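You operate a simulated robot arm through the tools that you are given. There is no shell and no other tool. Be economical: measure what you need, move in short steps, check, and stop when the job is done.

You run a simulated robot arm. Do the job below in one go: nothing can be reset, and whatever is moved stays where it is left.

## Task
Clamp the dirty brass block in the vise, scrub it clean and open the vise again.
Fine: orange brush, dabbed in the teal tin; the vise stays shut while you scrub; stand the brush back. Set down upright: orange brush. What is to be rubbed or washed off counts as gone when no trace of it is left.

The check looks at the end state, three seconds after you hand in, the way a careful person would. Anything else that was tipped, shoved, dropped, spilled or broken makes it a failure.

## Robot
A 7-joint arm with a two-finger parallel gripper, fixed in place. Base frame: the origin is at the foot of the arm, x ahead of it, y to its left, z up; the work surface is at about z = 0. Units: cm, degrees, N and s.
With the tool pointing down near the work surface it reaches from about 22 to 58 cm from the base axis. Its first joint turns from -66.0 to 66.0 degrees. Payload 2.5 kg.
The TCP is the grasp point between the finger pads, 2.3 cm short of the fingertips. In the tool frame z runs along the fingers and y along their closing line. The gripper opens to 9.4 cm. The fingers are 3.8 cm wide and 1 cm thick; the gripper's body (5.4 by 9.6 cm) begins 3.9 cm behind the TCP.
Orientation is that of the tool frame in the base frame, as a unit quaternion [x, y, z, w]. With the fingers straight down and closing along the base's y, the tool's x points along the base's -x, its y along +y and its z along -z.

## Interface
- The arm moves only by the tool arm_command. Its argument "moves" is a list of rows, each a list of 7 numbers: the shift along the base's x, y, z in units of 150 mm (1.0 is 150 mm), then the turn, a rotation vector about the base's x, y, z in units of 120 degrees (1.0 is 120 degrees), then the gripper command, from -1 (shut) to 1 (fully open), values between in proportion. In form: [[tx, ty, tz, ax, ay, az, grip], ...]. A call has 1 to 20 rows; each row is the pose to reach, as a shift and turn from the pose commanded when the call began. A call with a number of a shift or a turn outside -1 to 1 is refused whole. Each row takes 0.2 s and may step no farther than 5 cm and 8.6 degrees from the row before; otherwise, or with a gripper value out of range, the whole call is refused. A pose out of reach is approached as far as the arm can. The call stops where the force on the tool passes 40 N (or 10 N more than at its start, if that is more) or the arm is blocked; 0.2 s more then pass. Each finger travels about 10.8 cm/s and halts on what it meets, pressing with about 25 N; the grip force reading is that of the motor and also rises with nothing between the fingers. The clock runs only during rows and for 0.2 s after the last one: add rows that repeat a pose to give the fingers time. The reply holds the time, the measured pose of the TCP, the force on the tool along the base axes, the opening and the grip force, in the units named above and with some noise, with the torque about the TCP (base axes, N m) and any sound that the robot's microphone picked up.
- Cameras (640 x 400 px; columns grow to the right, rows downward): "scene" is fixed at [12.17, -42.07, 52.3]; the picture's right is [0.75, -0.66, 0.00], its down [-0.51, -0.58, -0.63] and it looks along [0.42, 0.47, -0.78] (base axes); focal length 214 px, centre (320, 200). "wrist" rides on the gripper at [8.6, 1.6, -7.4] in the tool frame; the picture's right is [-0.18, 0.98, 0.00], its down [-0.58, -0.11, -0.81] and it looks along [-0.79, -0.15, 0.59] (tool axes); focal length 243 px, centre (320, 200). There is no depth. A picture from a camera that has moved, and an enlarged one, comes with that camera's place and axes in the base frame and with its lens.
- camera(camera): a new picture of that camera. The clock stands still meanwhile.
- close_up(camera, box): a new picture of the part [left, top, right, bottom] of that camera's present view, enlarged. The clock stands still meanwhile.
- close_job(): hands the job in; it is judged then, once.

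Work in short steps. Places have to be worked out from the pictures, the camera data and where the tool is seen: move nearer, look again, correct. Check each grasp and each placing, and mend what went wrong. You have 120 turns and 84 pictures in all, those below and enlarged ones among them. Open the gripper and draw the arm clear of the work before you hand the job in, unless the task says otherwise; then end with one line.

The tools are called after "Emit:" as name(argument=value, ...) on one line, values as JSON. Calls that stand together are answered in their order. arm_command: Moves the arm, as the interface text tells. Its arguments: {"type":"object","properties":{"moves":{"type":"array"}},"required":["moves"]} The other tools are called the same way: camera (camera) takes a picture; close_up (camera, box) takes an enlarged picture of a part of a camera's view; close_job () hands the job in.

At the start:

```text
time: 0.0
ee_pos: [34.34, 5.97, 40.14]
orientation: [0.0, 1.0, -0.001, 0.0]
contact_force: [0.5, 0.3, -0.8]
wrist_torque: [-0.03, -0.03, 0.0]
finger_gap: 9.38
gripper_force: 0.0
```

scene: 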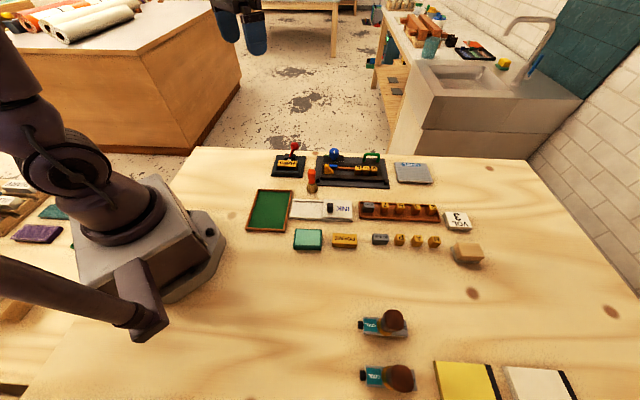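
wrist: 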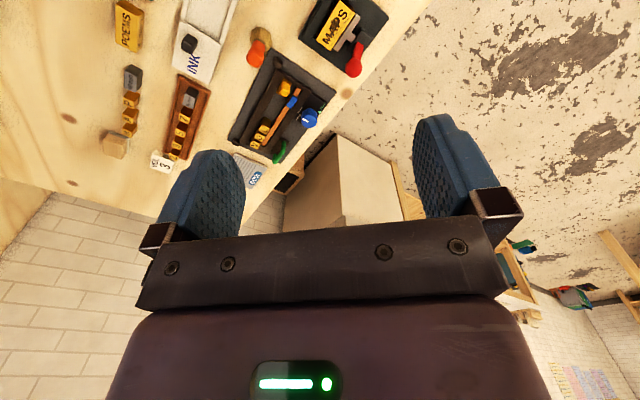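

I start by enlarging the scene to identify the items: vise, brass block, brush, and tin.

Emit:
close_up(camera="scene", box=[230, 130, 490, 290])

Emit:
close_up(camera="scene", box=[260, 135, 400, 220])

Emit:
close_up(camera="wrist", box=[60, 0, 400, 210])

```text
2.46 times, centred on (360, 210) of scene
camera zoom: at [12.17, -42.07, 52.3], right [0.75, -0.66, 0.0], down [-0.51, -0.58, -0.63], along [0.42, 0.47, -0.78], focal length 528 px, centre (222, 175)
```

zoom: 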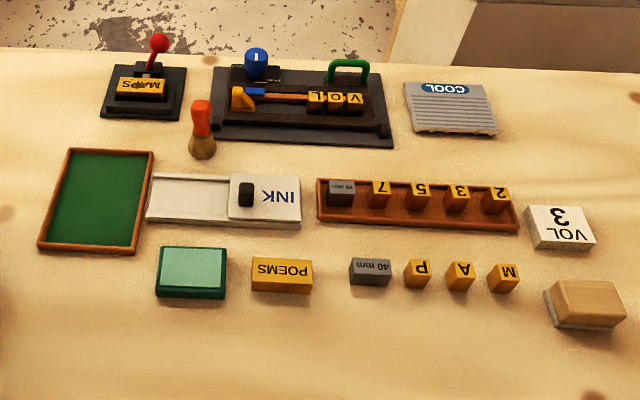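

```text
4.57 times, centred on (330, 178) of scene
camera zoom: at [12.17, -42.07, 52.3], right [0.75, -0.66, 0.0], down [-0.51, -0.58, -0.63], along [0.42, 0.47, -0.78], focal length 980 px, centre (274, 303)
```

zoom: 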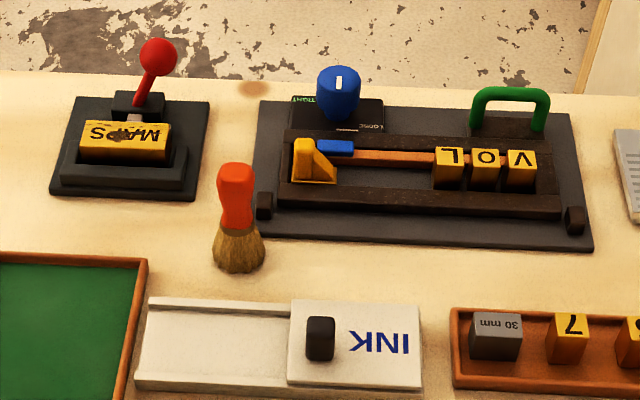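

```text
1.88 times, centred on (230, 105) of wrist
camera zoom: at [25.6, 7.79, 47.58], right [0.18, 0.98, 0.0], down [0.58, -0.11, 0.81], along [0.79, -0.15, -0.59], focal length 457 px, centre (489, 379)
```

zoom: 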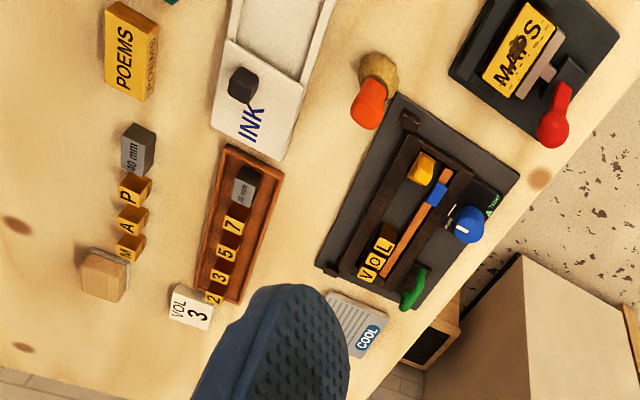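

The MAPS block sits in the red-lever vise and looks stained; the brush is at about (41, -6). I'll enlarge the teal item and the bottles, and look closer at the vise.

Emit:
close_up(camera="scene", box=[340, 290, 440, 400])

Emit:
close_up(camera="scene", box=[285, 220, 365, 260])

Emit:
close_up(camera="scene", box=[265, 137, 325, 197])

Emit:
close_up(camera="scene", box=[0, 170, 120, 260])

```text
3.64 times, centred on (390, 345) of scene
camera zoom: at [12.17, -42.07, 52.3], right [0.75, -0.66, 0.0], down [-0.51, -0.58, -0.63], along [0.42, 0.47, -0.78], focal length 780 px, centre (66, -327)
```

zoom: 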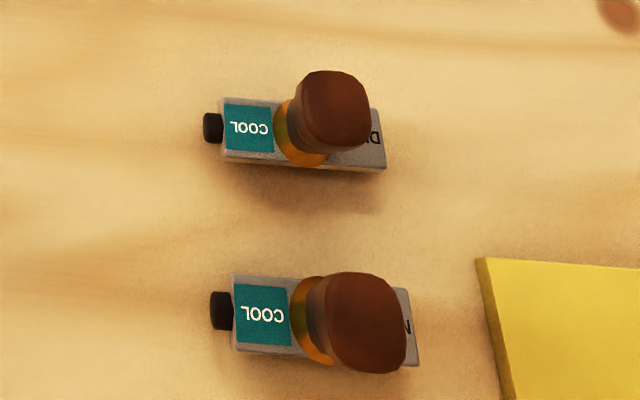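

```text
8.00 times, centred on (325, 240) of scene
camera zoom: at [12.17, -42.07, 52.3], right [0.75, -0.66, 0.0], down [-0.51, -0.58, -0.63], along [0.42, 0.47, -0.78], focal length 1716 px, centre (280, -120)
```

zoom: 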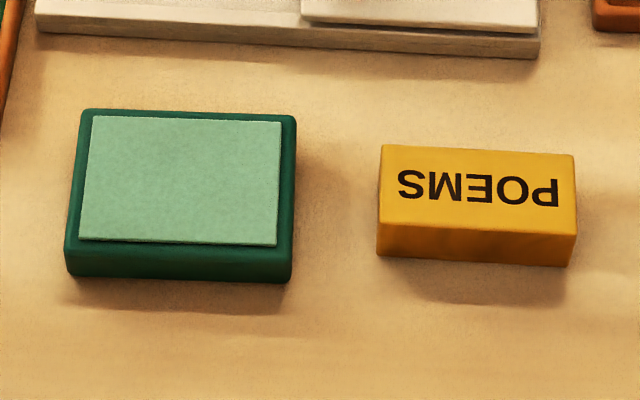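

```text
6.67 times, centred on (295, 167) of scene
camera zoom: at [12.17, -42.07, 52.3], right [0.75, -0.66, 0.0], down [-0.51, -0.58, -0.63], along [0.42, 0.47, -0.78], focal length 1430 px, centre (487, 420)
```

zoom: 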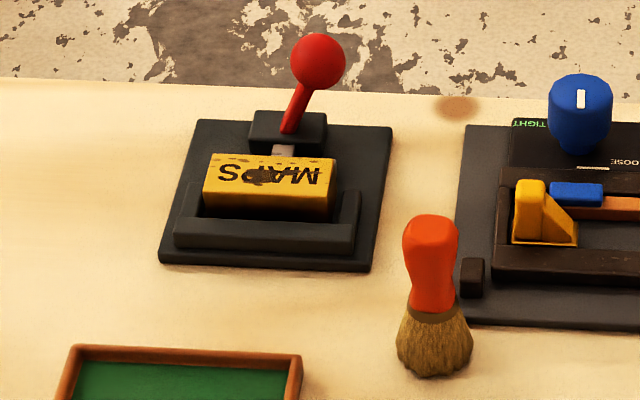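

```text
4.44 times, centred on (60, 215) of scene
camera zoom: at [12.17, -42.07, 52.3], right [0.75, -0.66, 0.0], down [-0.51, -0.58, -0.63], along [0.42, 0.47, -0.78], focal length 953 px, centre (1476, 133)
```

zoom: 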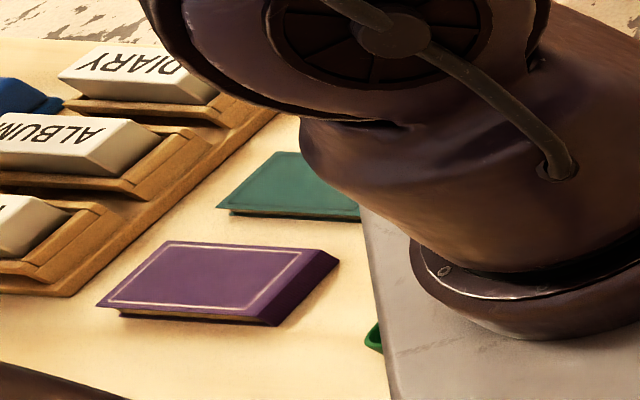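

The teal tin with the pad is at about (28.4, -19.1). I'll bring the wrist camera nearer to see how the vise lever works.

Emit:
arm_command(moves=[[-0.1, 0.03, -0.2, 0, 0, 0, 1], [-0.2, 0.06, -0.4, 0, 0, 0, 1], [-0.3, 0.1, -0.6, 0, 0, 0, 1], [-0.4, 0.13, -0.8, 0, 0, 0, 1]])

Emit:
camera(camera="wrist")

```text
time: 1.0
ee_pos: [28.23, 7.95, 28.19]
orientation: [0.0, 1.0, 0.0, 0.0]
contact_force: [0.2, 0.9, 0.5]
wrist_torque: [-0.01, 0.02, 0.02]
finger_gap: 9.4
gripper_force: 0.1
```

```text
74 pictures are left
camera wrist: at [19.48, 9.62, 35.65], right [0.18, 0.98, 0.0], down [0.58, -0.11, 0.81], along [0.79, -0.15, -0.59], focal length 243 px, centre (320, 200)
```

wrist: 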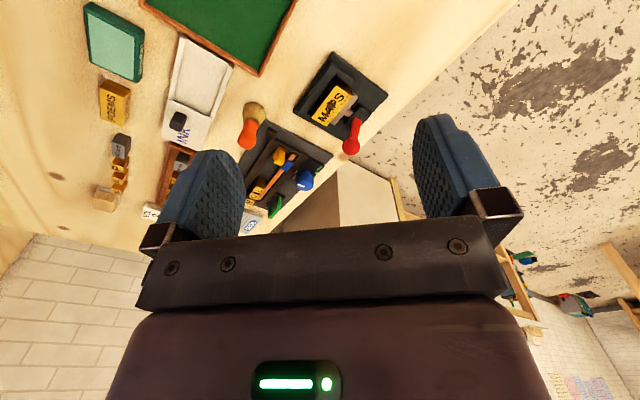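

Emit:
close_up(camera="wrist", box=[220, 40, 400, 160])

```text
3.33 times, centred on (310, 100) of wrist
camera zoom: at [19.48, 9.62, 35.65], right [0.18, 0.98, 0.0], down [0.58, -0.11, 0.81], along [0.79, -0.15, -0.59], focal length 809 px, centre (353, 533)
```

zoom: 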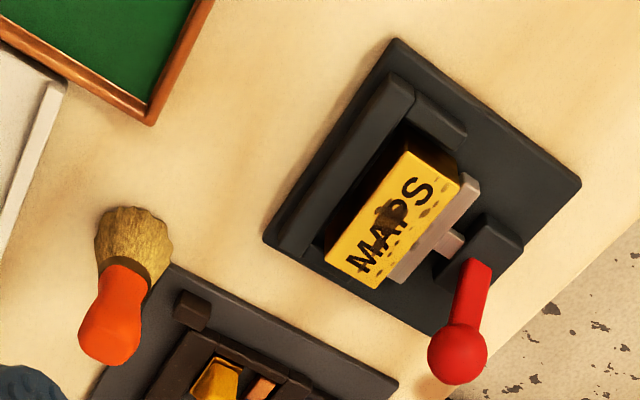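

Emit:
close_up(camera="wrist", box=[300, 50, 390, 160])

Emit:
close_up(camera="scene", box=[268, 138, 310, 182])

```text
3.64 times, centred on (345, 105) of wrist
camera zoom: at [19.48, 9.62, 35.65], right [0.18, 0.98, 0.0], down [0.58, -0.11, 0.81], along [0.79, -0.15, -0.59], focal length 882 px, centre (229, 546)
```

zoom: 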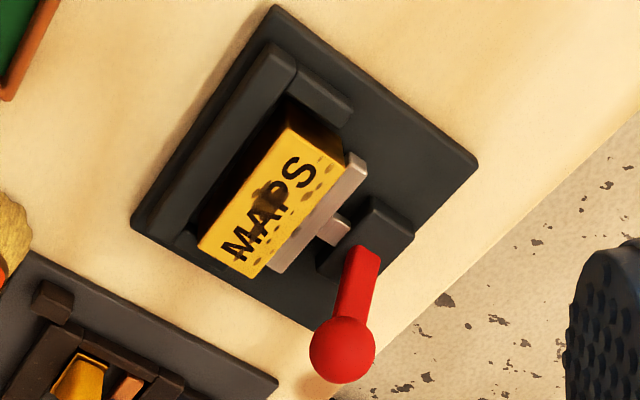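

```text
9.09 times, centred on (289, 160) of scene
camera zoom: at [12.17, -42.07, 52.3], right [0.75, -0.66, 0.0], down [-0.51, -0.58, -0.63], along [0.42, 0.47, -0.78], focal length 1950 px, centre (602, 564)
```

zoom: 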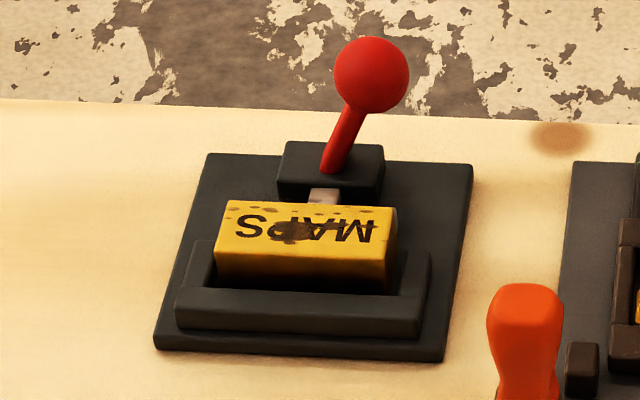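

Emit:
arm_command(moves=[[0.2, -0.1, -0.14, 0, 0, 0, 1], [0.4, -0.2, -0.28, 0, 0, 0, 1], [0.6, -0.3, -0.42, 0, 0, 0, 1], [0.78, -0.4, -0.55, 0, 0, 0, 1]])

Emit:
close_up(camera="wrist", box=[300, 0, 500, 125])

```text
time: 2.0
ee_pos: [39.99, 1.98, 19.76]
orientation: [0.0, 1.0, 0.0, 0.0]
contact_force: [-0.2, 1.0, 0.2]
wrist_torque: [0.02, 0.01, 0.02]
finger_gap: 9.41
gripper_force: 0.0
```

```text
3.20 times, centred on (400, 62) of wrist
camera zoom: at [31.3, 3.7, 27.19], right [0.18, 0.98, 0.0], down [0.58, -0.11, 0.81], along [0.79, -0.15, -0.59], focal length 776 px, centre (64, 640)
```

zoom: 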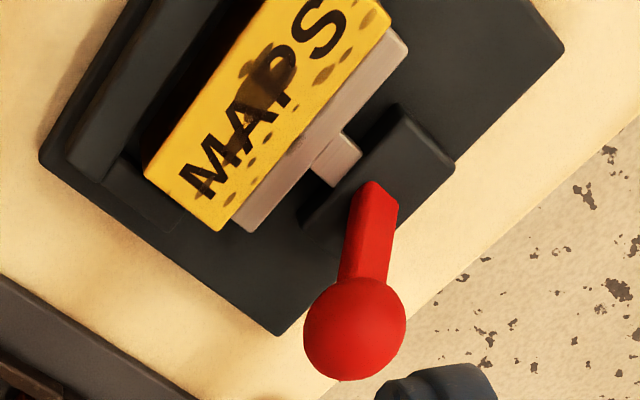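

Emit:
close_up(camera="wrist", box=[380, 30, 440, 125])

Emit:
close_up(camera="scene", box=[284, 138, 308, 160])

```text
4.21 times, centred on (410, 78) of wrist
camera zoom: at [31.3, 3.7, 27.19], right [0.18, 0.98, 0.0], down [0.58, -0.11, 0.81], along [0.79, -0.15, -0.59], focal length 1022 px, centre (-59, 716)
```

zoom: 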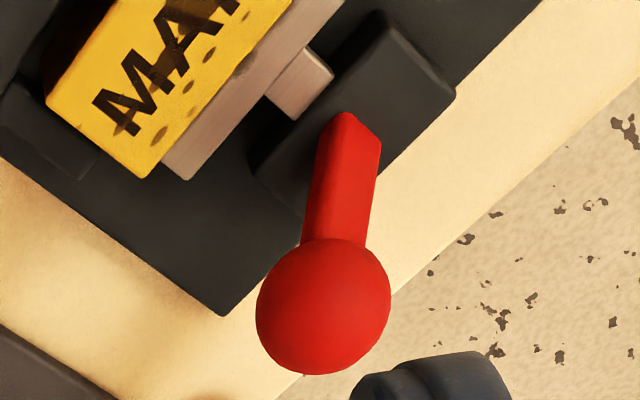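

```text
16.00 times, centred on (296, 149) of scene
camera zoom: at [12.17, -42.07, 52.3], right [0.75, -0.66, 0.0], down [-0.51, -0.58, -0.63], along [0.42, 0.47, -0.78], focal length 3432 px, centre (704, 1016)
```

zoom: 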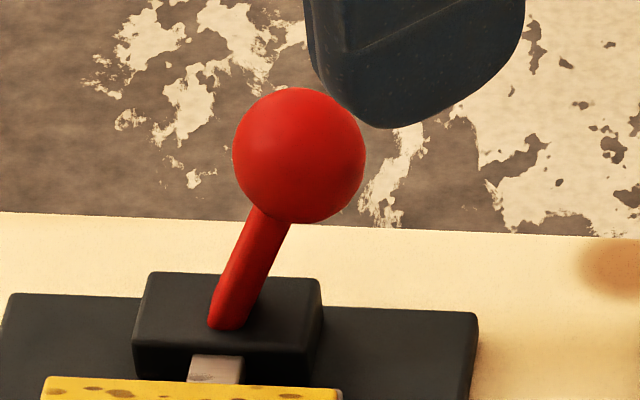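

The bar's cross edges run along the vise's axis, so the lever swings sideways about that axis, and it leans right. I'll yaw the gripper 45° and hover above the ball to straddle it.

Emit:
arm_command(moves=[[0.06, 0.08, 0, 0, 0, 0.0625, 1], [0.12, 0.16, 0, 0, 0, 0.125, 1], [0.18, 0.24, 0, 0, 0, 0.1875, 1], [0.24, 0.32, 0, 0, 0, 0.25, 1], [0.3, 0.4, -0.1, 0, 0, 0.3125, 1], [0.37, 0.48, -0.2, 0, 0, 0.375, 1]])

Emit:
camera(camera="wrist")

Emit:
close_up(camera="scene", box=[240, 80, 360, 200])

```text
time: 3.4
ee_pos: [45.56, 9.44, 17.01]
orientation: [-0.384, 0.923, 0.001, 0.0]
contact_force: [0.8, 0.7, 0.1]
wrist_torque: [0.0, -0.02, 0.0]
finger_gap: 9.4
gripper_force: 0.1
```

```text
67 pictures are left
camera wrist: at [38.25, 4.48, 24.44], right [-0.57, 0.82, 0.0], down [0.49, 0.34, 0.81], along [0.66, 0.46, -0.59], focal length 243 px, centre (320, 200)
```

wrist: 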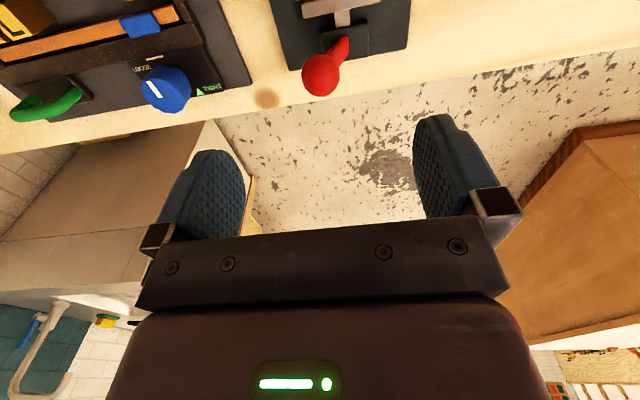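

```text
3.33 times, centred on (300, 140) of scene
camera zoom: at [12.17, -42.07, 52.3], right [0.75, -0.66, 0.0], down [-0.51, -0.58, -0.63], along [0.42, 0.47, -0.78], focal length 715 px, centre (387, 400)
```

zoom: 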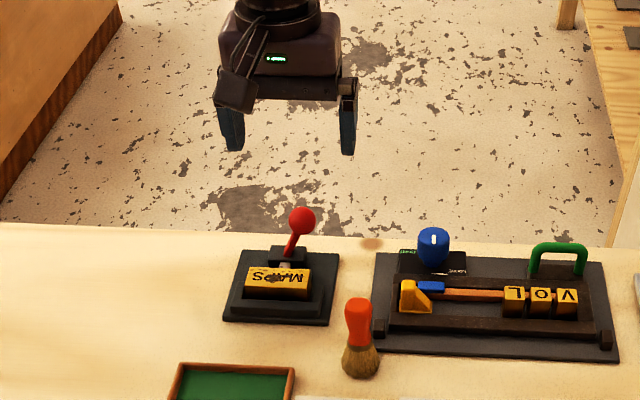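

The ball centre comes out at about (45.7, 9.65, 6.0). I'll descend straddling it, then narrow the gap.

Emit:
arm_command(moves=[[0.01, 0.014, -0.2, 0, 0, 0, 0.6], [0.01, 0.014, -0.4, 0, 0, 0, 0.3], [0.01, 0.014, -0.55, 0, 0, 0, 0.2], [0.01, 0.014, -0.7, 0, 0, 0, 0.1]])

Emit:
close_up(camera="scene", box=[260, 110, 330, 190])

Emit:
camera(camera="wrist")

```text
time: 4.4
ee_pos: [45.85, 9.78, 6.32]
orientation: [-0.383, 0.924, 0.0, 0.001]
contact_force: [-0.1, -0.2, -0.1]
wrist_torque: [-0.01, 0.02, -0.04]
finger_gap: 5.18
gripper_force: 0.1
```

```text
5.00 times, centred on (295, 150) of scene
camera zoom: at [12.17, -42.07, 52.3], right [0.75, -0.66, 0.0], down [-0.51, -0.58, -0.63], along [0.42, 0.47, -0.78], focal length 1072 px, centre (445, 450)
```

zoom: 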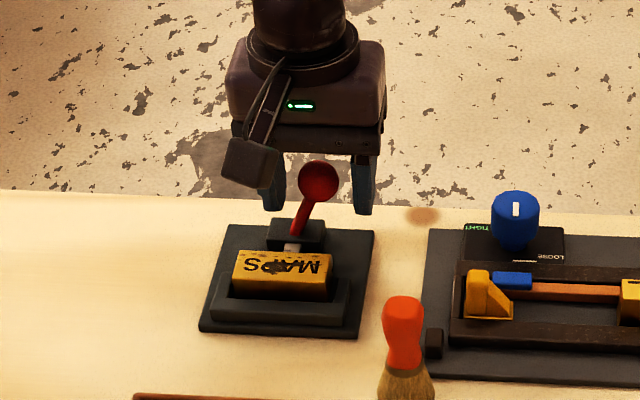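

```text
64 pictures are left
camera wrist: at [38.52, 4.77, 13.82], right [-0.56, 0.83, 0.0], down [0.49, 0.33, 0.81], along [0.67, 0.46, -0.59], focal length 243 px, centre (320, 200)
```

wrist: 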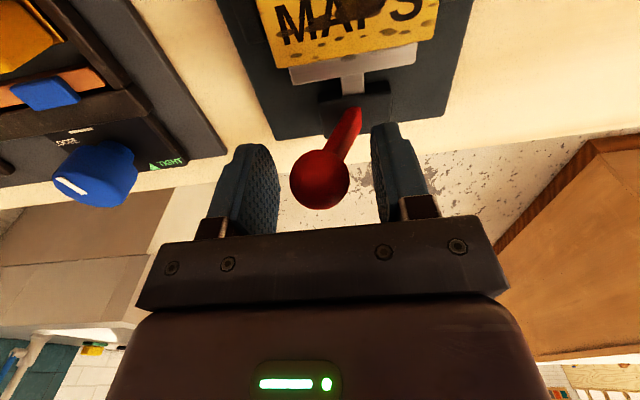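

The ball is centred between the fingers. I push it gently left along the vise (−x, +y) to swing the lever.

Emit:
arm_command(moves=[[-0.033, 0.033, 0.01, 0, 0, 0, 0.0], [-0.066, 0.066, 0.02, 0, 0, 0, 0.0], [-0.1, 0.1, 0.03, 0, 0, 0, 0.0], [-0.133, 0.133, 0.03, 0, 0, 0, 0.0], [-0.166, 0.166, 0.03, 0, 0, 0, 0.0]])

Emit:
camera(camera="wrist")

```text
time: 5.6
ee_pos: [43.12, 12.15, 6.97]
orientation: [-0.383, 0.924, 0.0, 0.0]
contact_force: [-0.2, 0.7, 0.3]
wrist_torque: [-0.01, 0.0, -0.02]
finger_gap: 4.71
gripper_force: 0.8
```

```text
63 pictures are left
camera wrist: at [35.8, 7.17, 14.38], right [-0.56, 0.83, 0.0], down [0.49, 0.33, 0.81], along [0.67, 0.46, -0.59], focal length 243 px, centre (320, 200)
```

wrist: 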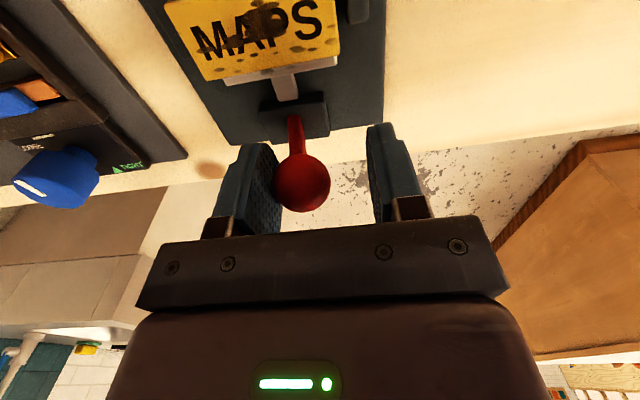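

The lever swings freely and is about upright. I keep pushing left and slightly down.

Emit:
arm_command(moves=[[-0.033, 0.033, 0.0, 0, 0, 0, 0.0], [-0.066, 0.066, -0.01, 0, 0, 0, 0.0], [-0.1, 0.1, -0.03, 0, 0, 0, 0.0], [-0.133, 0.133, -0.05, 0, 0, 0, 0.0]])

Emit:
camera(camera="wrist")

```text
time: 6.6
ee_pos: [41.74, 13.6, 6.33]
orientation: [-0.38, 0.925, -0.005, 0.005]
contact_force: [15.6, -23.3, 25.5]
wrist_torque: [-1.04, -0.66, -0.05]
finger_gap: 5.9
gripper_force: 13.6
```

```text
62 pictures are left
camera wrist: at [34.28, 8.81, 13.73], right [-0.56, 0.83, -0.01], down [0.48, 0.34, 0.81], along [0.68, 0.45, -0.59], focal length 243 px, centre (320, 200)
```

wrist: 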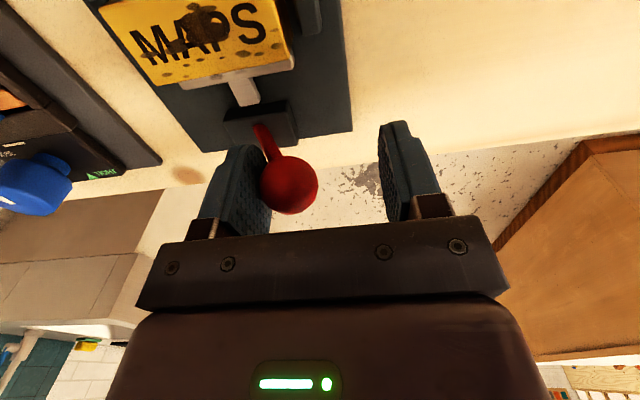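

The force rose to ~35 N with the lever leaning left: likely at its stop. I back off slightly and check whether the block is clamped.

Emit:
arm_command(moves=[[0.04, -0.04, 0.02, 0, 0, 0, 0.0], [0.05, -0.05, 0.03, 0, 0, 0, 0.0]])

Emit:
close_up(camera="scene", box=[260, 130, 320, 190])

Emit:
camera(camera="wrist")

```text
time: 7.2
ee_pos: [41.87, 13.36, 6.44]
orientation: [-0.382, 0.924, 0.0, -0.001]
contact_force: [12.1, -7.5, 1.4]
wrist_torque: [-0.15, -0.32, 0.03]
finger_gap: 5.28
gripper_force: 6.6
```

```text
6.67 times, centred on (290, 160) of scene
camera zoom: at [12.17, -42.06, 52.3], right [0.75, -0.66, 0.0], down [-0.51, -0.58, -0.63], along [0.42, 0.47, -0.78], focal length 1430 px, centre (520, 467)
```

zoom: 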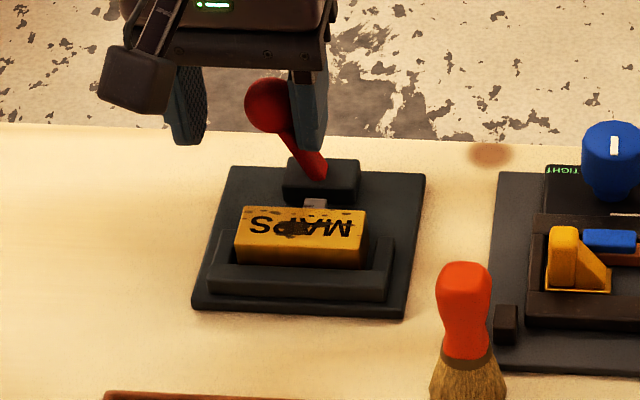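

```text
60 pictures are left
camera wrist: at [34.64, 8.44, 13.89], right [-0.57, 0.82, 0.0], down [0.49, 0.33, 0.81], along [0.66, 0.46, -0.59], focal length 243 px, centre (320, 200)
```

wrist: 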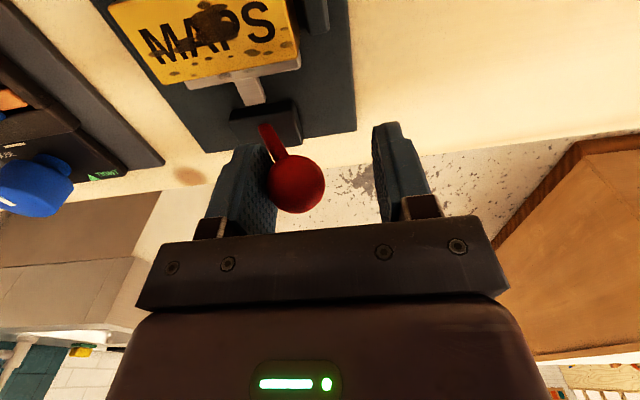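

Emit:
arm_command(moves=[[0.0, 0.0, 0.0, 0, 0, 0, 0.5], [0.0, 0.0, 0.0, 0, 0, 0, 0.8], [0, 0, 0.2, 0, 0, 0, 0.8], [0, 0, 0.45, 0, 0, 0, 0.8], [0, 0, 0.7, 0, 0, 0, 0.8]])

Emit:
camera(camera="wrist")

Emit:
close_up(camera="scene", box=[268, 138, 310, 182])

```text
time: 8.4
ee_pos: [41.98, 13.36, 17.23]
orientation: [-0.383, 0.924, 0.0, 0.0]
contact_force: [-0.2, 0.0, -0.9]
wrist_torque: [0.01, 0.01, 0.02]
finger_gap: 8.44
gripper_force: 0.1
```

```text
59 pictures are left
camera wrist: at [34.61, 8.54, 24.61], right [-0.57, 0.82, 0.0], down [0.49, 0.33, 0.81], along [0.66, 0.46, -0.59], focal length 243 px, centre (320, 200)
```

wrist: 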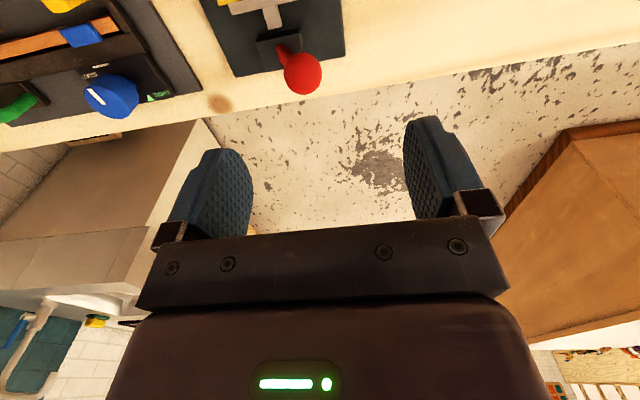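

```text
9.09 times, centred on (289, 160) of scene
camera zoom: at [12.17, -42.07, 52.3], right [0.75, -0.66, 0.0], down [-0.51, -0.58, -0.63], along [0.42, 0.47, -0.78], focal length 1950 px, centre (602, 564)
```

zoom: 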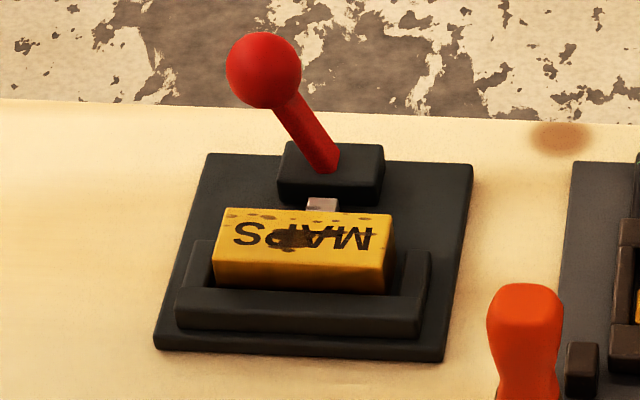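

The block moved forward against the front jaw: clamped. Now I move above the brush to measure it.

Emit:
arm_command(moves=[[0, -0.3, 0.1, 0, 0, 0, 0.8], [0, -0.6, 0.15, 0, 0, 0, 0.8], [0, -0.9, 0.15, 0, 0, 0, 0.8]])

Emit:
arm_command(moves=[[-0.03, -0.2, 0, 0, 0, 0, 0.5], [-0.06, -0.4, 0, 0, 0, 0, 0.3]])

Emit:
camera(camera="wrist")

Emit:
close_up(camera="scene", box=[295, 155, 335, 200])

```text
time: 9.2
ee_pos: [42.0, -0.19, 19.57]
orientation: [-0.383, 0.924, 0.001, 0.0]
contact_force: [-1.1, 0.8, 0.1]
wrist_torque: [-0.01, 0.01, -0.02]
finger_gap: 8.45
gripper_force: 0.0
```

```text
time: 9.8
ee_pos: [41.08, -6.37, 19.11]
orientation: [-0.382, 0.924, 0.0, 0.0]
contact_force: [-0.6, 0.3, 0.0]
wrist_torque: [0.01, 0.02, -0.02]
finger_gap: 6.11
gripper_force: 0.0
```

```text
57 pictures are left
camera wrist: at [33.73, -11.25, 26.54], right [-0.56, 0.83, 0.0], down [0.49, 0.33, 0.81], along [0.67, 0.46, -0.59], focal length 243 px, centre (320, 200)
```

wrist: 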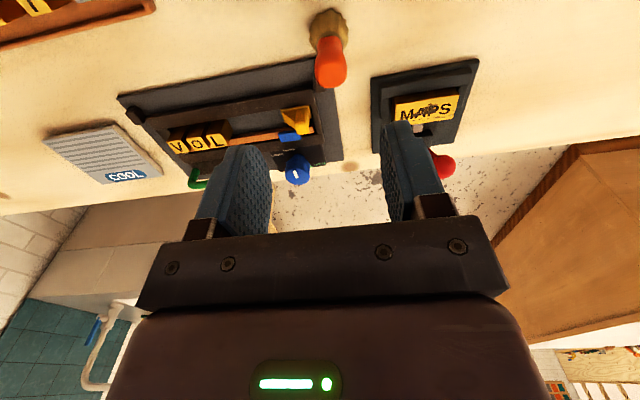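

```text
8.89 times, centred on (315, 178) of scene
camera zoom: at [12.17, -42.06, 52.3], right [0.75, -0.66, 0.0], down [-0.51, -0.58, -0.63], along [0.42, 0.47, -0.78], focal length 1906 px, centre (364, 400)
```

zoom: 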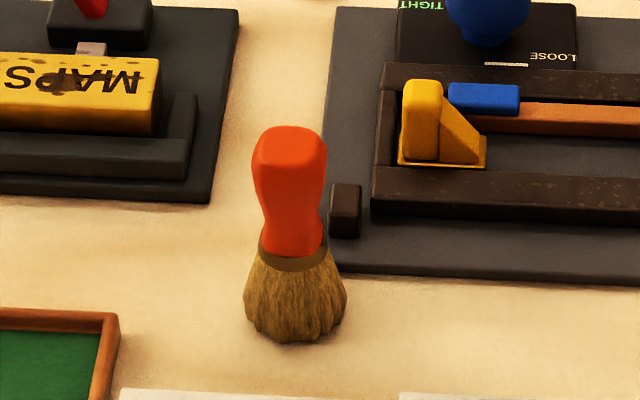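

Brush estimate: centre (41.05, -5.55), top z≈8. I descend halfway, with the fingers still above it, to verify alignment.

Emit:
arm_command(moves=[[0, 0.055, -0.2, 0, 0, 0, 0.3], [0, 0.055, -0.4, 0, 0, 0, 0.3]])

Emit:
camera(camera="wrist")

Emit:
close_up(camera="scene", box=[280, 120, 350, 200])

```text
time: 10.4
ee_pos: [40.91, -5.33, 12.92]
orientation: [-0.383, 0.924, 0.0, 0.0]
contact_force: [-1.0, 0.5, -0.1]
wrist_torque: [0.01, 0.01, 0.0]
finger_gap: 6.12
gripper_force: 0.1
```

```text
55 pictures are left
camera wrist: at [33.66, -10.32, 20.31], right [-0.57, 0.82, 0.0], down [0.49, 0.33, 0.81], along [0.67, 0.46, -0.59], focal length 243 px, centre (320, 200)
```

wrist: 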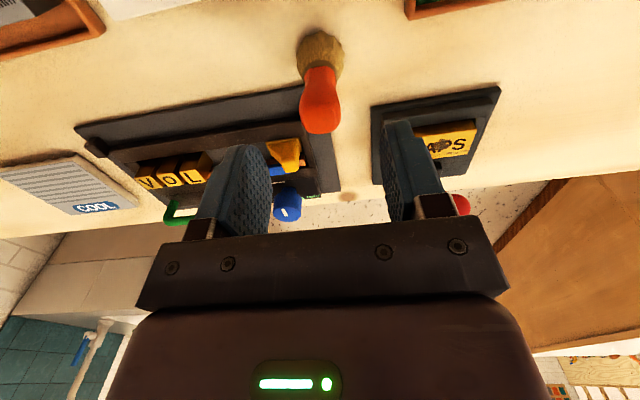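

```text
5.00 times, centred on (315, 160) of scene
camera zoom: at [12.17, -42.07, 52.3], right [0.75, -0.66, 0.0], down [-0.51, -0.58, -0.63], along [0.42, 0.47, -0.78], focal length 1072 px, centre (345, 400)
```

zoom: 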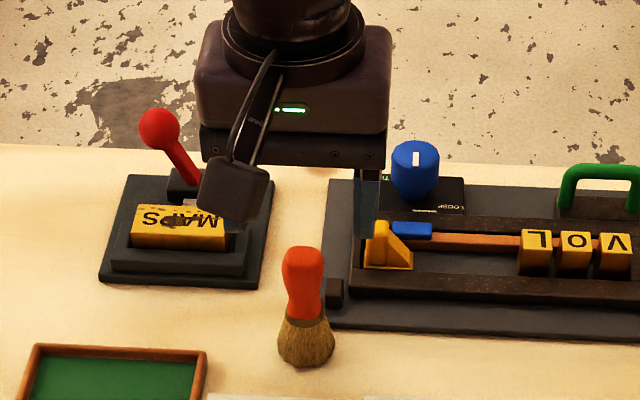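

Emit:
arm_command(moves=[[-0.005, -0.01, -0.15, 0, 0, 0, 0.3], [-0.005, -0.01, -0.3, 0, 0, 0, 0.3], [-0.005, -0.01, -0.43, 0, 0, 0, 0.3]])

Emit:
camera(camera="wrist")

Emit:
close_up(camera="scene", box=[290, 140, 340, 200])

```text
time: 11.2
ee_pos: [40.86, -5.61, 6.68]
orientation: [-0.383, 0.924, 0.0, -0.001]
contact_force: [0.0, 0.4, 0.4]
wrist_torque: [0.0, -0.02, 0.03]
finger_gap: 6.12
gripper_force: 0.1
```

```text
53 pictures are left
camera wrist: at [33.61, -10.58, 14.15], right [-0.57, 0.82, 0.0], down [0.49, 0.33, 0.81], along [0.67, 0.46, -0.59], focal length 243 px, centre (320, 200)
```

wrist: 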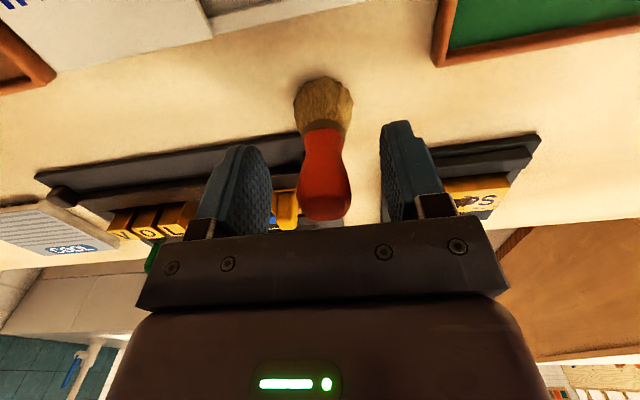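

```text
6.67 times, centred on (315, 170) of scene
camera zoom: at [12.17, -42.07, 52.3], right [0.75, -0.66, 0.0], down [-0.51, -0.58, -0.63], along [0.42, 0.47, -0.78], focal length 1430 px, centre (353, 400)
```

zoom: 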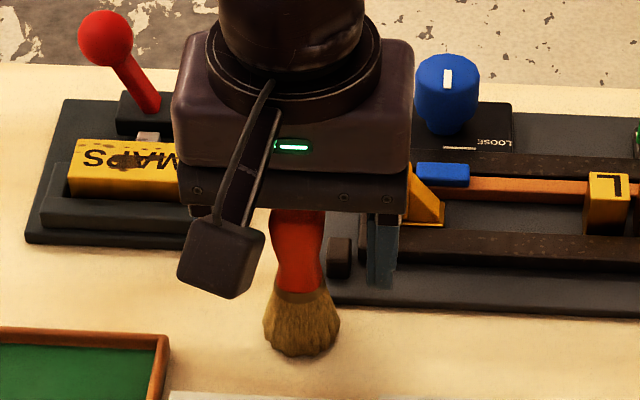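

The handle stands between the fingers. I close the grip.

Emit:
arm_command(moves=[[0, 0, 0, 0, 0, 0, 0], [0, 0, 0, 0, 0, 0, -0.3], [0, 0, 0, 0, 0, 0, -0.6], [0, 0, 0, 0, 0, 0, -1], [0, 0, 0, 0, 0, 0, -1]])

Emit:
camera(camera="wrist")

```text
time: 12.4
ee_pos: [40.95, -5.75, 6.77]
orientation: [-0.382, 0.924, 0.001, 0.001]
contact_force: [-0.5, -0.1, 0.4]
wrist_torque: [-0.01, 0.0, 0.02]
finger_gap: 2.48
gripper_force: 25.2
```

```text
51 pictures are left
camera wrist: at [33.6, -10.59, 14.17], right [-0.56, 0.83, 0.0], down [0.49, 0.33, 0.81], along [0.67, 0.46, -0.59], focal length 243 px, centre (320, 200)
```

wrist: 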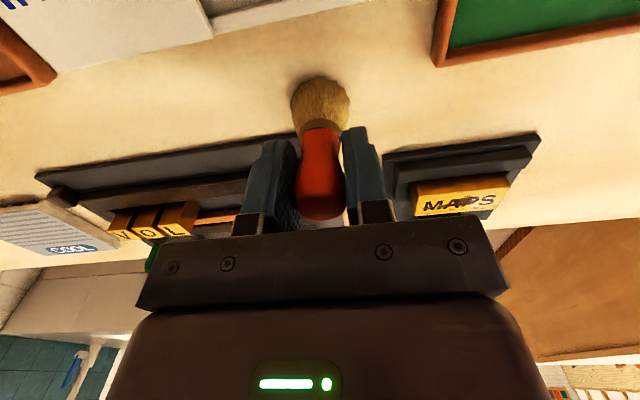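

Grip holds at 2.48 cm. I lift and travel above the teal tin.

Emit:
arm_command(moves=[[0, 0, 0.25, 0, 0, 0, -1], [0, 0, 0.55, 0, 0, 0, -1], [-0.2, -0.22, 0.55, 0, 0, 0, -1], [-0.4, -0.44, 0.55, 0, 0, 0, -1], [-0.6, -0.66, 0.55, 0, 0, 0, -1], [-0.83, -0.887, 0.55, 0, 0, 0, -1]])

Emit:
camera(camera="wrist")

Emit:
close_up(camera="scene", box=[270, 160, 370, 270])

```text
time: 13.8
ee_pos: [28.81, -19.19, 15.17]
orientation: [-0.383, 0.924, 0.0, 0.001]
contact_force: [0.1, -0.9, -1.4]
wrist_torque: [-0.02, 0.02, 0.0]
finger_gap: 2.47
gripper_force: 25.2
```

```text
50 pictures are left
camera wrist: at [21.49, -24.09, 22.63], right [-0.57, 0.82, 0.0], down [0.49, 0.33, 0.81], along [0.66, 0.46, -0.59], focal length 243 px, centre (320, 200)
```

wrist: 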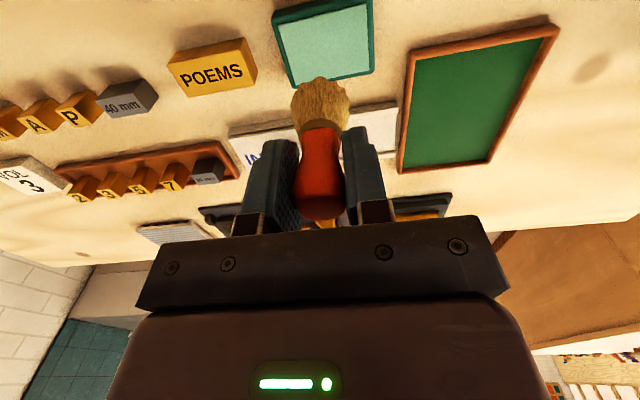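

```text
3.64 times, centred on (320, 215) of scene
camera zoom: at [12.17, -42.06, 52.3], right [0.75, -0.66, 0.0], down [-0.51, -0.58, -0.63], along [0.42, 0.47, -0.78], focal length 780 px, centre (320, 146)
```

zoom: 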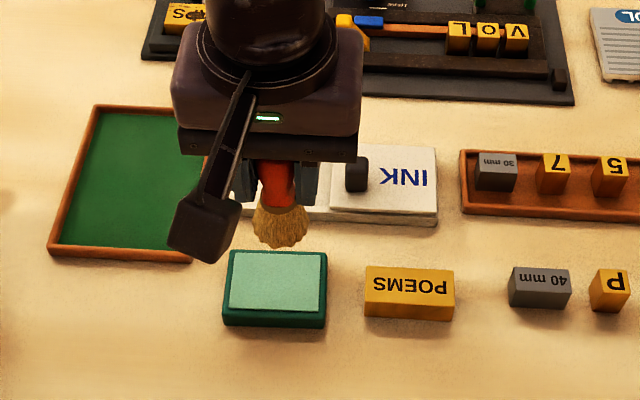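

Emit:
arm_command(moves=[[-0.043, 0.013, -0.2, 0, 0, 0, -1], [-0.043, 0.013, -0.35, 0, 0, 0, -1], [-0.043, 0.013, -0.39, 0, 0, 0, -1], [-0.043, 0.013, -0.42, 0, 0, 0, -1]])

Emit:
close_up(camera="scene", box=[270, 200, 350, 260])

Emit:
camera(camera="wrist")

```text
time: 14.8
ee_pos: [27.79, -18.76, 8.7]
orientation: [-0.383, 0.924, 0.0, -0.001]
contact_force: [-3.4, 2.7, 15.3]
wrist_torque: [0.14, 0.25, 0.03]
finger_gap: 2.46
gripper_force: 25.3
```

```text
6.67 times, centred on (310, 230) of scene
camera zoom: at [12.16, -42.06, 52.3], right [0.75, -0.66, 0.0], down [-0.51, -0.58, -0.63], along [0.42, 0.47, -0.78], focal length 1430 px, centre (387, 0)
```

zoom: 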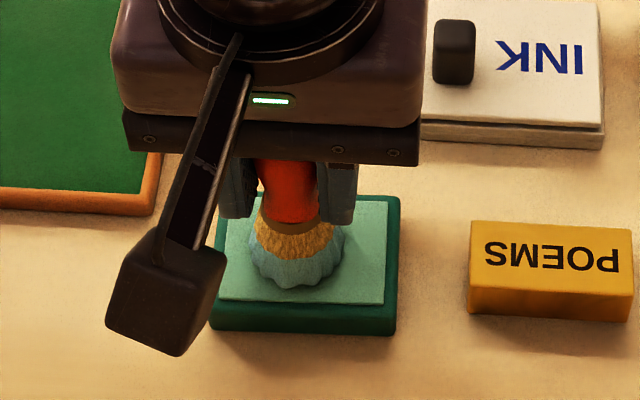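

```text
47 pictures are left
camera wrist: at [20.48, -23.79, 16.14], right [-0.56, 0.83, 0.0], down [0.49, 0.33, 0.81], along [0.67, 0.46, -0.59], focal length 243 px, centre (320, 200)
```

wrist: 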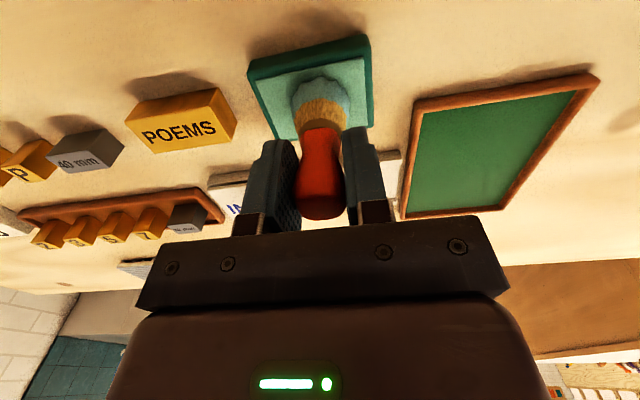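

The bristles took on teal paste. I lift and travel to above the vise.

Emit:
arm_command(moves=[[0, 0, 0.25, 0, 0, 0, -1], [0, 0, 0.55, 0, 0, 0, -1], [0.15, 0.25, 0.57, 0, 0, 0, -1], [0.3, 0.5, 0.57, 0, 0, 0, -1], [0.44, 0.75, 0.57, 0, 0, 0, -1], [0.55, 1.0, 0.57, 0, 0, 0, -1]])

Emit:
arm_command(moves=[[0.1, 0.25, 0, 0, 0, 0, -1], [0.2, 0.45, 0, 0, 0, 0, -1], [0.32, 0.7, 0, 0, 0, 0, -1]])

Emit:
camera(camera="wrist")

Emit:
close_up(camera="scene", box=[250, 100, 330, 190])

```text
time: 16.2
ee_pos: [36.02, -4.08, 17.23]
orientation: [-0.382, 0.924, -0.001, 0.0]
contact_force: [0.8, 0.4, -0.7]
wrist_torque: [0.03, -0.03, -0.02]
finger_gap: 2.49
gripper_force: 25.2
```

```text
time: 17.0
ee_pos: [41.06, 6.73, 17.31]
orientation: [-0.383, 0.924, -0.001, 0.001]
contact_force: [0.3, -0.9, -1.5]
wrist_torque: [0.02, 0.01, -0.03]
finger_gap: 2.45
gripper_force: 25.0
```

```text
46 pictures are left
camera wrist: at [33.8, 1.86, 24.76], right [-0.56, 0.83, 0.0], down [0.49, 0.33, 0.81], along [0.67, 0.45, -0.59], focal length 243 px, centre (320, 200)
```

wrist: 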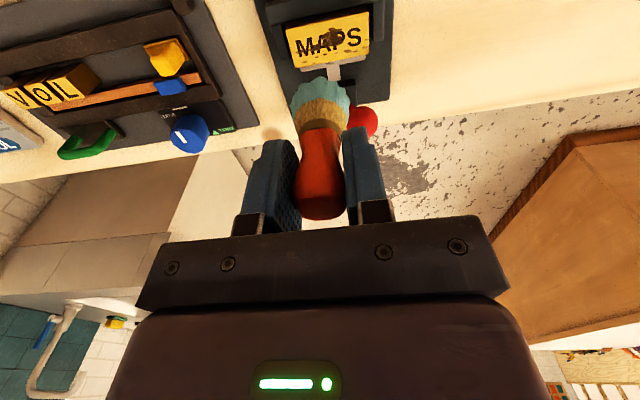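

```text
4.44 times, centred on (290, 145) of scene
camera zoom: at [12.16, -42.07, 52.3], right [0.75, -0.66, 0.0], down [-0.51, -0.58, -0.63], along [0.42, 0.47, -0.78], focal length 953 px, centre (453, 444)
```

zoom: 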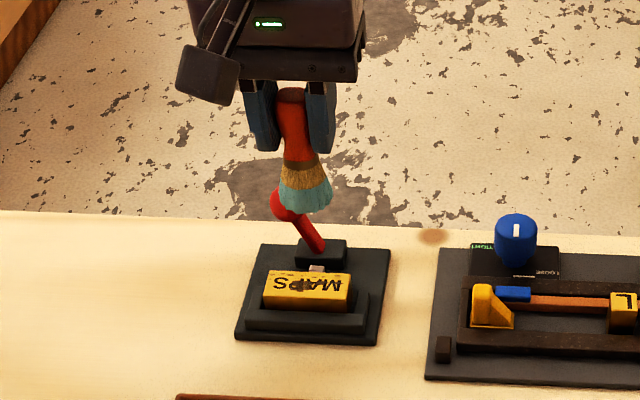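

Block top centre is about (40.6, 7.0, 2.9). I lower the brush onto it in small steps.

Emit:
arm_command(moves=[[-0.03, 0.02, -0.2, 0, 0, 0, -1], [-0.03, 0.02, -0.4, 0, 0, 0, -1], [-0.03, 0.02, -0.46, 0, 0, 0, -1], [-0.03, 0.02, -0.49, 0, 0, 0, -1], [-0.03, 0.02, -0.51, 0, 0, 0, -1]])

Emit:
close_up(camera="scene", box=[260, 130, 320, 190])

Emit:
camera(camera="wrist")

```text
time: 18.2
ee_pos: [40.64, 6.92, 9.96]
orientation: [-0.383, 0.924, 0.0, 0.001]
contact_force: [-5.7, -3.0, 22.0]
wrist_torque: [-0.03, 0.32, 0.01]
finger_gap: 2.49
gripper_force: 24.4
```

```text
6.67 times, centred on (290, 160) of scene
camera zoom: at [12.16, -42.07, 52.3], right [0.75, -0.66, 0.0], down [-0.51, -0.58, -0.63], along [0.42, 0.47, -0.78], focal length 1430 px, centre (520, 467)
```

zoom: 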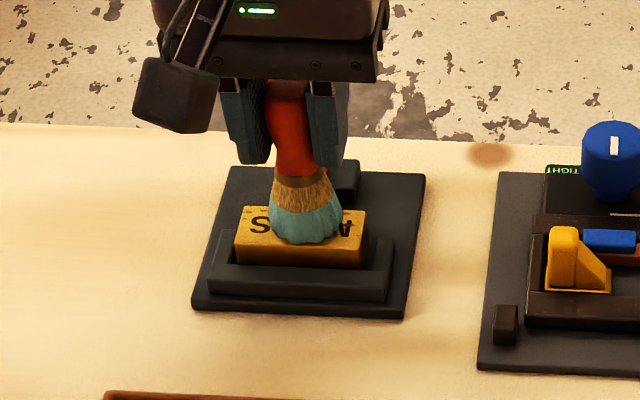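

```text
43 pictures are left
camera wrist: at [33.29, 2.06, 17.27], right [-0.56, 0.83, 0.0], down [0.49, 0.33, 0.81], along [0.67, 0.46, -0.59], focal length 243 px, centre (320, 200)
```

wrist: 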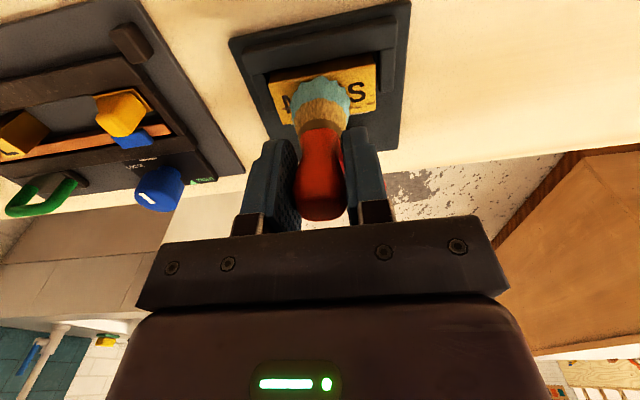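

Contact at 22 N, brush centred on the block. I scrub along the block's length at slightly lighter pressure.

Emit:
arm_command(moves=[[0, 0, 0.01, 0, 0, 0, -1], [0.05, -0.05, 0.01, 0, 0, 0, -1], [0.108, -0.108, 0.01, 0, 0, 0, -1], [0.05, -0.05, 0.01, 0, 0, 0, -1], [0, 0, 0.01, 0, 0, 0, -1], [-0.05, 0.05, 0.01, 0, 0, 0, -1], [-0.108, 0.108, 0.01, 0, 0, 0, -1], [-0.09, 0.125, 0.01, 0, 0, 0, -1], [-0.032, 0.068, 0.01, 0, 0, 0, -1], [0.018, 0.018, 0.01, 0, 0, 0, -1], [0.068, -0.032, 0.01, 0, 0, 0, -1], [0.125, -0.09, 0.01, 0, 0, 0, -1], [0.068, -0.032, 0.01, 0, 0, 0, -1], [0.018, 0.018, 0.01, 0, 0, 0, -1]])

Emit:
close_up(camera="scene", box=[260, 130, 320, 190])

```text
time: 21.2
ee_pos: [40.98, 7.28, 9.84]
orientation: [-0.381, 0.924, -0.001, 0.002]
contact_force: [6.5, -5.4, 20.2]
wrist_torque: [-0.16, -0.17, 0.02]
finger_gap: 2.46
gripper_force: 25.3
```

```text
6.67 times, centred on (290, 160) of scene
camera zoom: at [12.16, -42.07, 52.3], right [0.75, -0.66, 0.0], down [-0.51, -0.58, -0.63], along [0.42, 0.47, -0.78], focal length 1430 px, centre (520, 467)
```

zoom: 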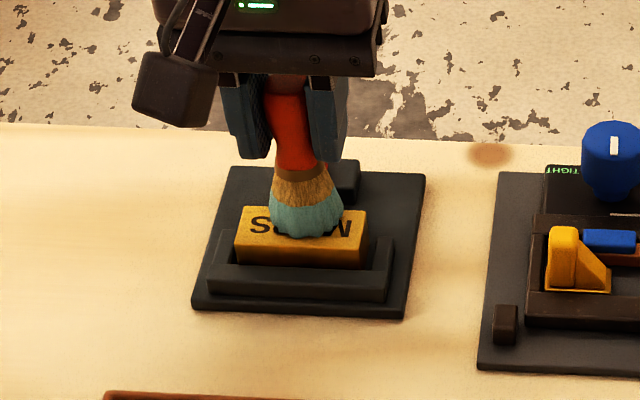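

The spots at the ends look gone. I do more passes, centre and front too, then lift to inspect.

Emit:
arm_command(moves=[[-0.05, 0.05, 0, 0, 0, 0, -1], [-0.1, 0.1, 0, 0, 0, 0, -1], [-0.05, 0.05, 0, 0, 0, 0, -1], [0, 0, 0, 0, 0, 0, -1], [0.05, -0.05, 0, 0, 0, 0, -1], [0.09, -0.12, 0, 0, 0, 0, -1], [0.03, -0.07, 0, 0, 0, 0, -1], [-0.02, -0.02, 0, 0, 0, 0, -1], [-0.07, 0.03, 0, 0, 0, 0, -1], [-0.12, 0.09, 0, 0, 0, 0, -1], [-0.07, 0.03, 0, 0, 0, 0, -1], [-0.02, -0.02, 0, 0, 0, 0, -1], [-0.02, -0.02, 0.2, 0, 0, 0, -1], [-0.02, -0.02, 0.45, 0, 0, 0, -1]])

Emit:
close_up(camera="scene", box=[268, 138, 310, 182])

Emit:
close_up(camera="wrist", box=[260, 0, 400, 100])

```text
time: 24.2
ee_pos: [40.65, 7.09, 16.51]
orientation: [-0.383, 0.924, 0.0, 0.0]
contact_force: [-0.2, 0.0, 0.2]
wrist_torque: [-0.01, 0.01, -0.01]
finger_gap: 2.44
gripper_force: 25.1
```

```text
9.09 times, centred on (289, 160) of scene
camera zoom: at [12.17, -42.07, 52.3], right [0.75, -0.66, 0.0], down [-0.51, -0.58, -0.63], along [0.42, 0.47, -0.78], focal length 1950 px, centre (602, 564)
```

zoom: 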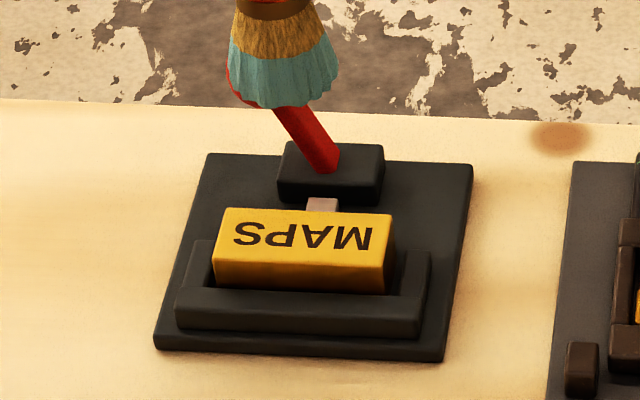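

```text
4.00 times, centred on (330, 50) of wrist
camera zoom: at [33.29, 2.24, 23.99], right [-0.56, 0.83, 0.0], down [0.49, 0.33, 0.81], along [0.66, 0.46, -0.59], focal length 970 px, centre (280, 800)
```

zoom: 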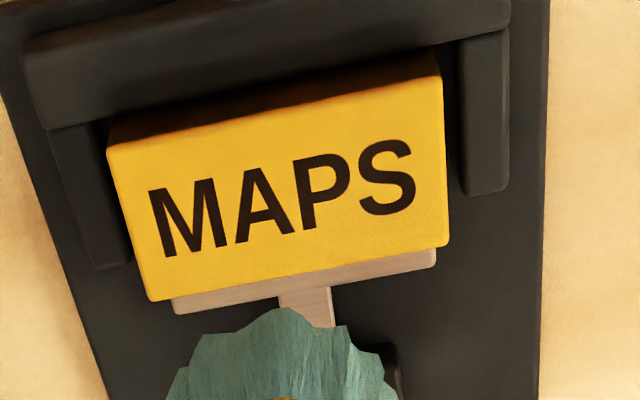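

The block is spotless. I carry the brush back to its original place.

Emit:
arm_command(moves=[[0.005, -0.22, 0.03, 0, 0, 0, -1], [0.01, -0.44, 0.03, 0, 0, 0, -1], [0.015, -0.65, 0.03, 0, 0, 0, -1], [0.02, -0.857, 0.03, 0, 0, 0, -1], [0.02, -0.857, -0.2, 0, 0, 0, -1], [0.02, -0.857, -0.45, 0, 0, 0, -1], [0.02, -0.857, -0.45, 0, 0, 0, -1]])

Emit:
camera(camera="wrist")

Emit:
close_up(camera="scene", box=[290, 140, 340, 200])

```text
time: 25.8
ee_pos: [40.57, -5.47, 9.68]
orientation: [-0.382, 0.924, 0.0, 0.0]
contact_force: [0.8, -0.7, -1.0]
wrist_torque: [0.0, 0.04, 0.03]
finger_gap: 2.48
gripper_force: 25.3
```

```text
39 pictures are left
camera wrist: at [33.32, -10.37, 17.23], right [-0.56, 0.83, 0.0], down [0.49, 0.33, 0.81], along [0.67, 0.46, -0.59], focal length 243 px, centre (320, 200)
```

wrist: 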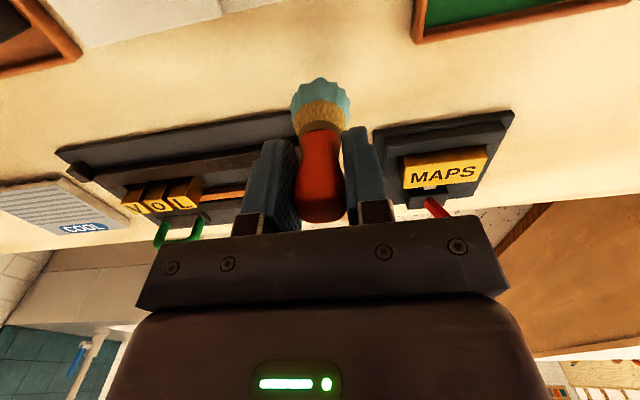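

```text
6.67 times, centred on (315, 170) of scene
camera zoom: at [12.17, -42.07, 52.3], right [0.75, -0.66, 0.0], down [-0.51, -0.58, -0.63], along [0.42, 0.47, -0.78], focal length 1430 px, centre (353, 400)
```

zoom: 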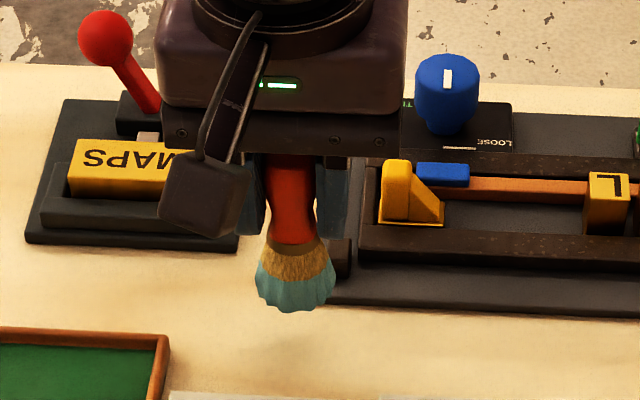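

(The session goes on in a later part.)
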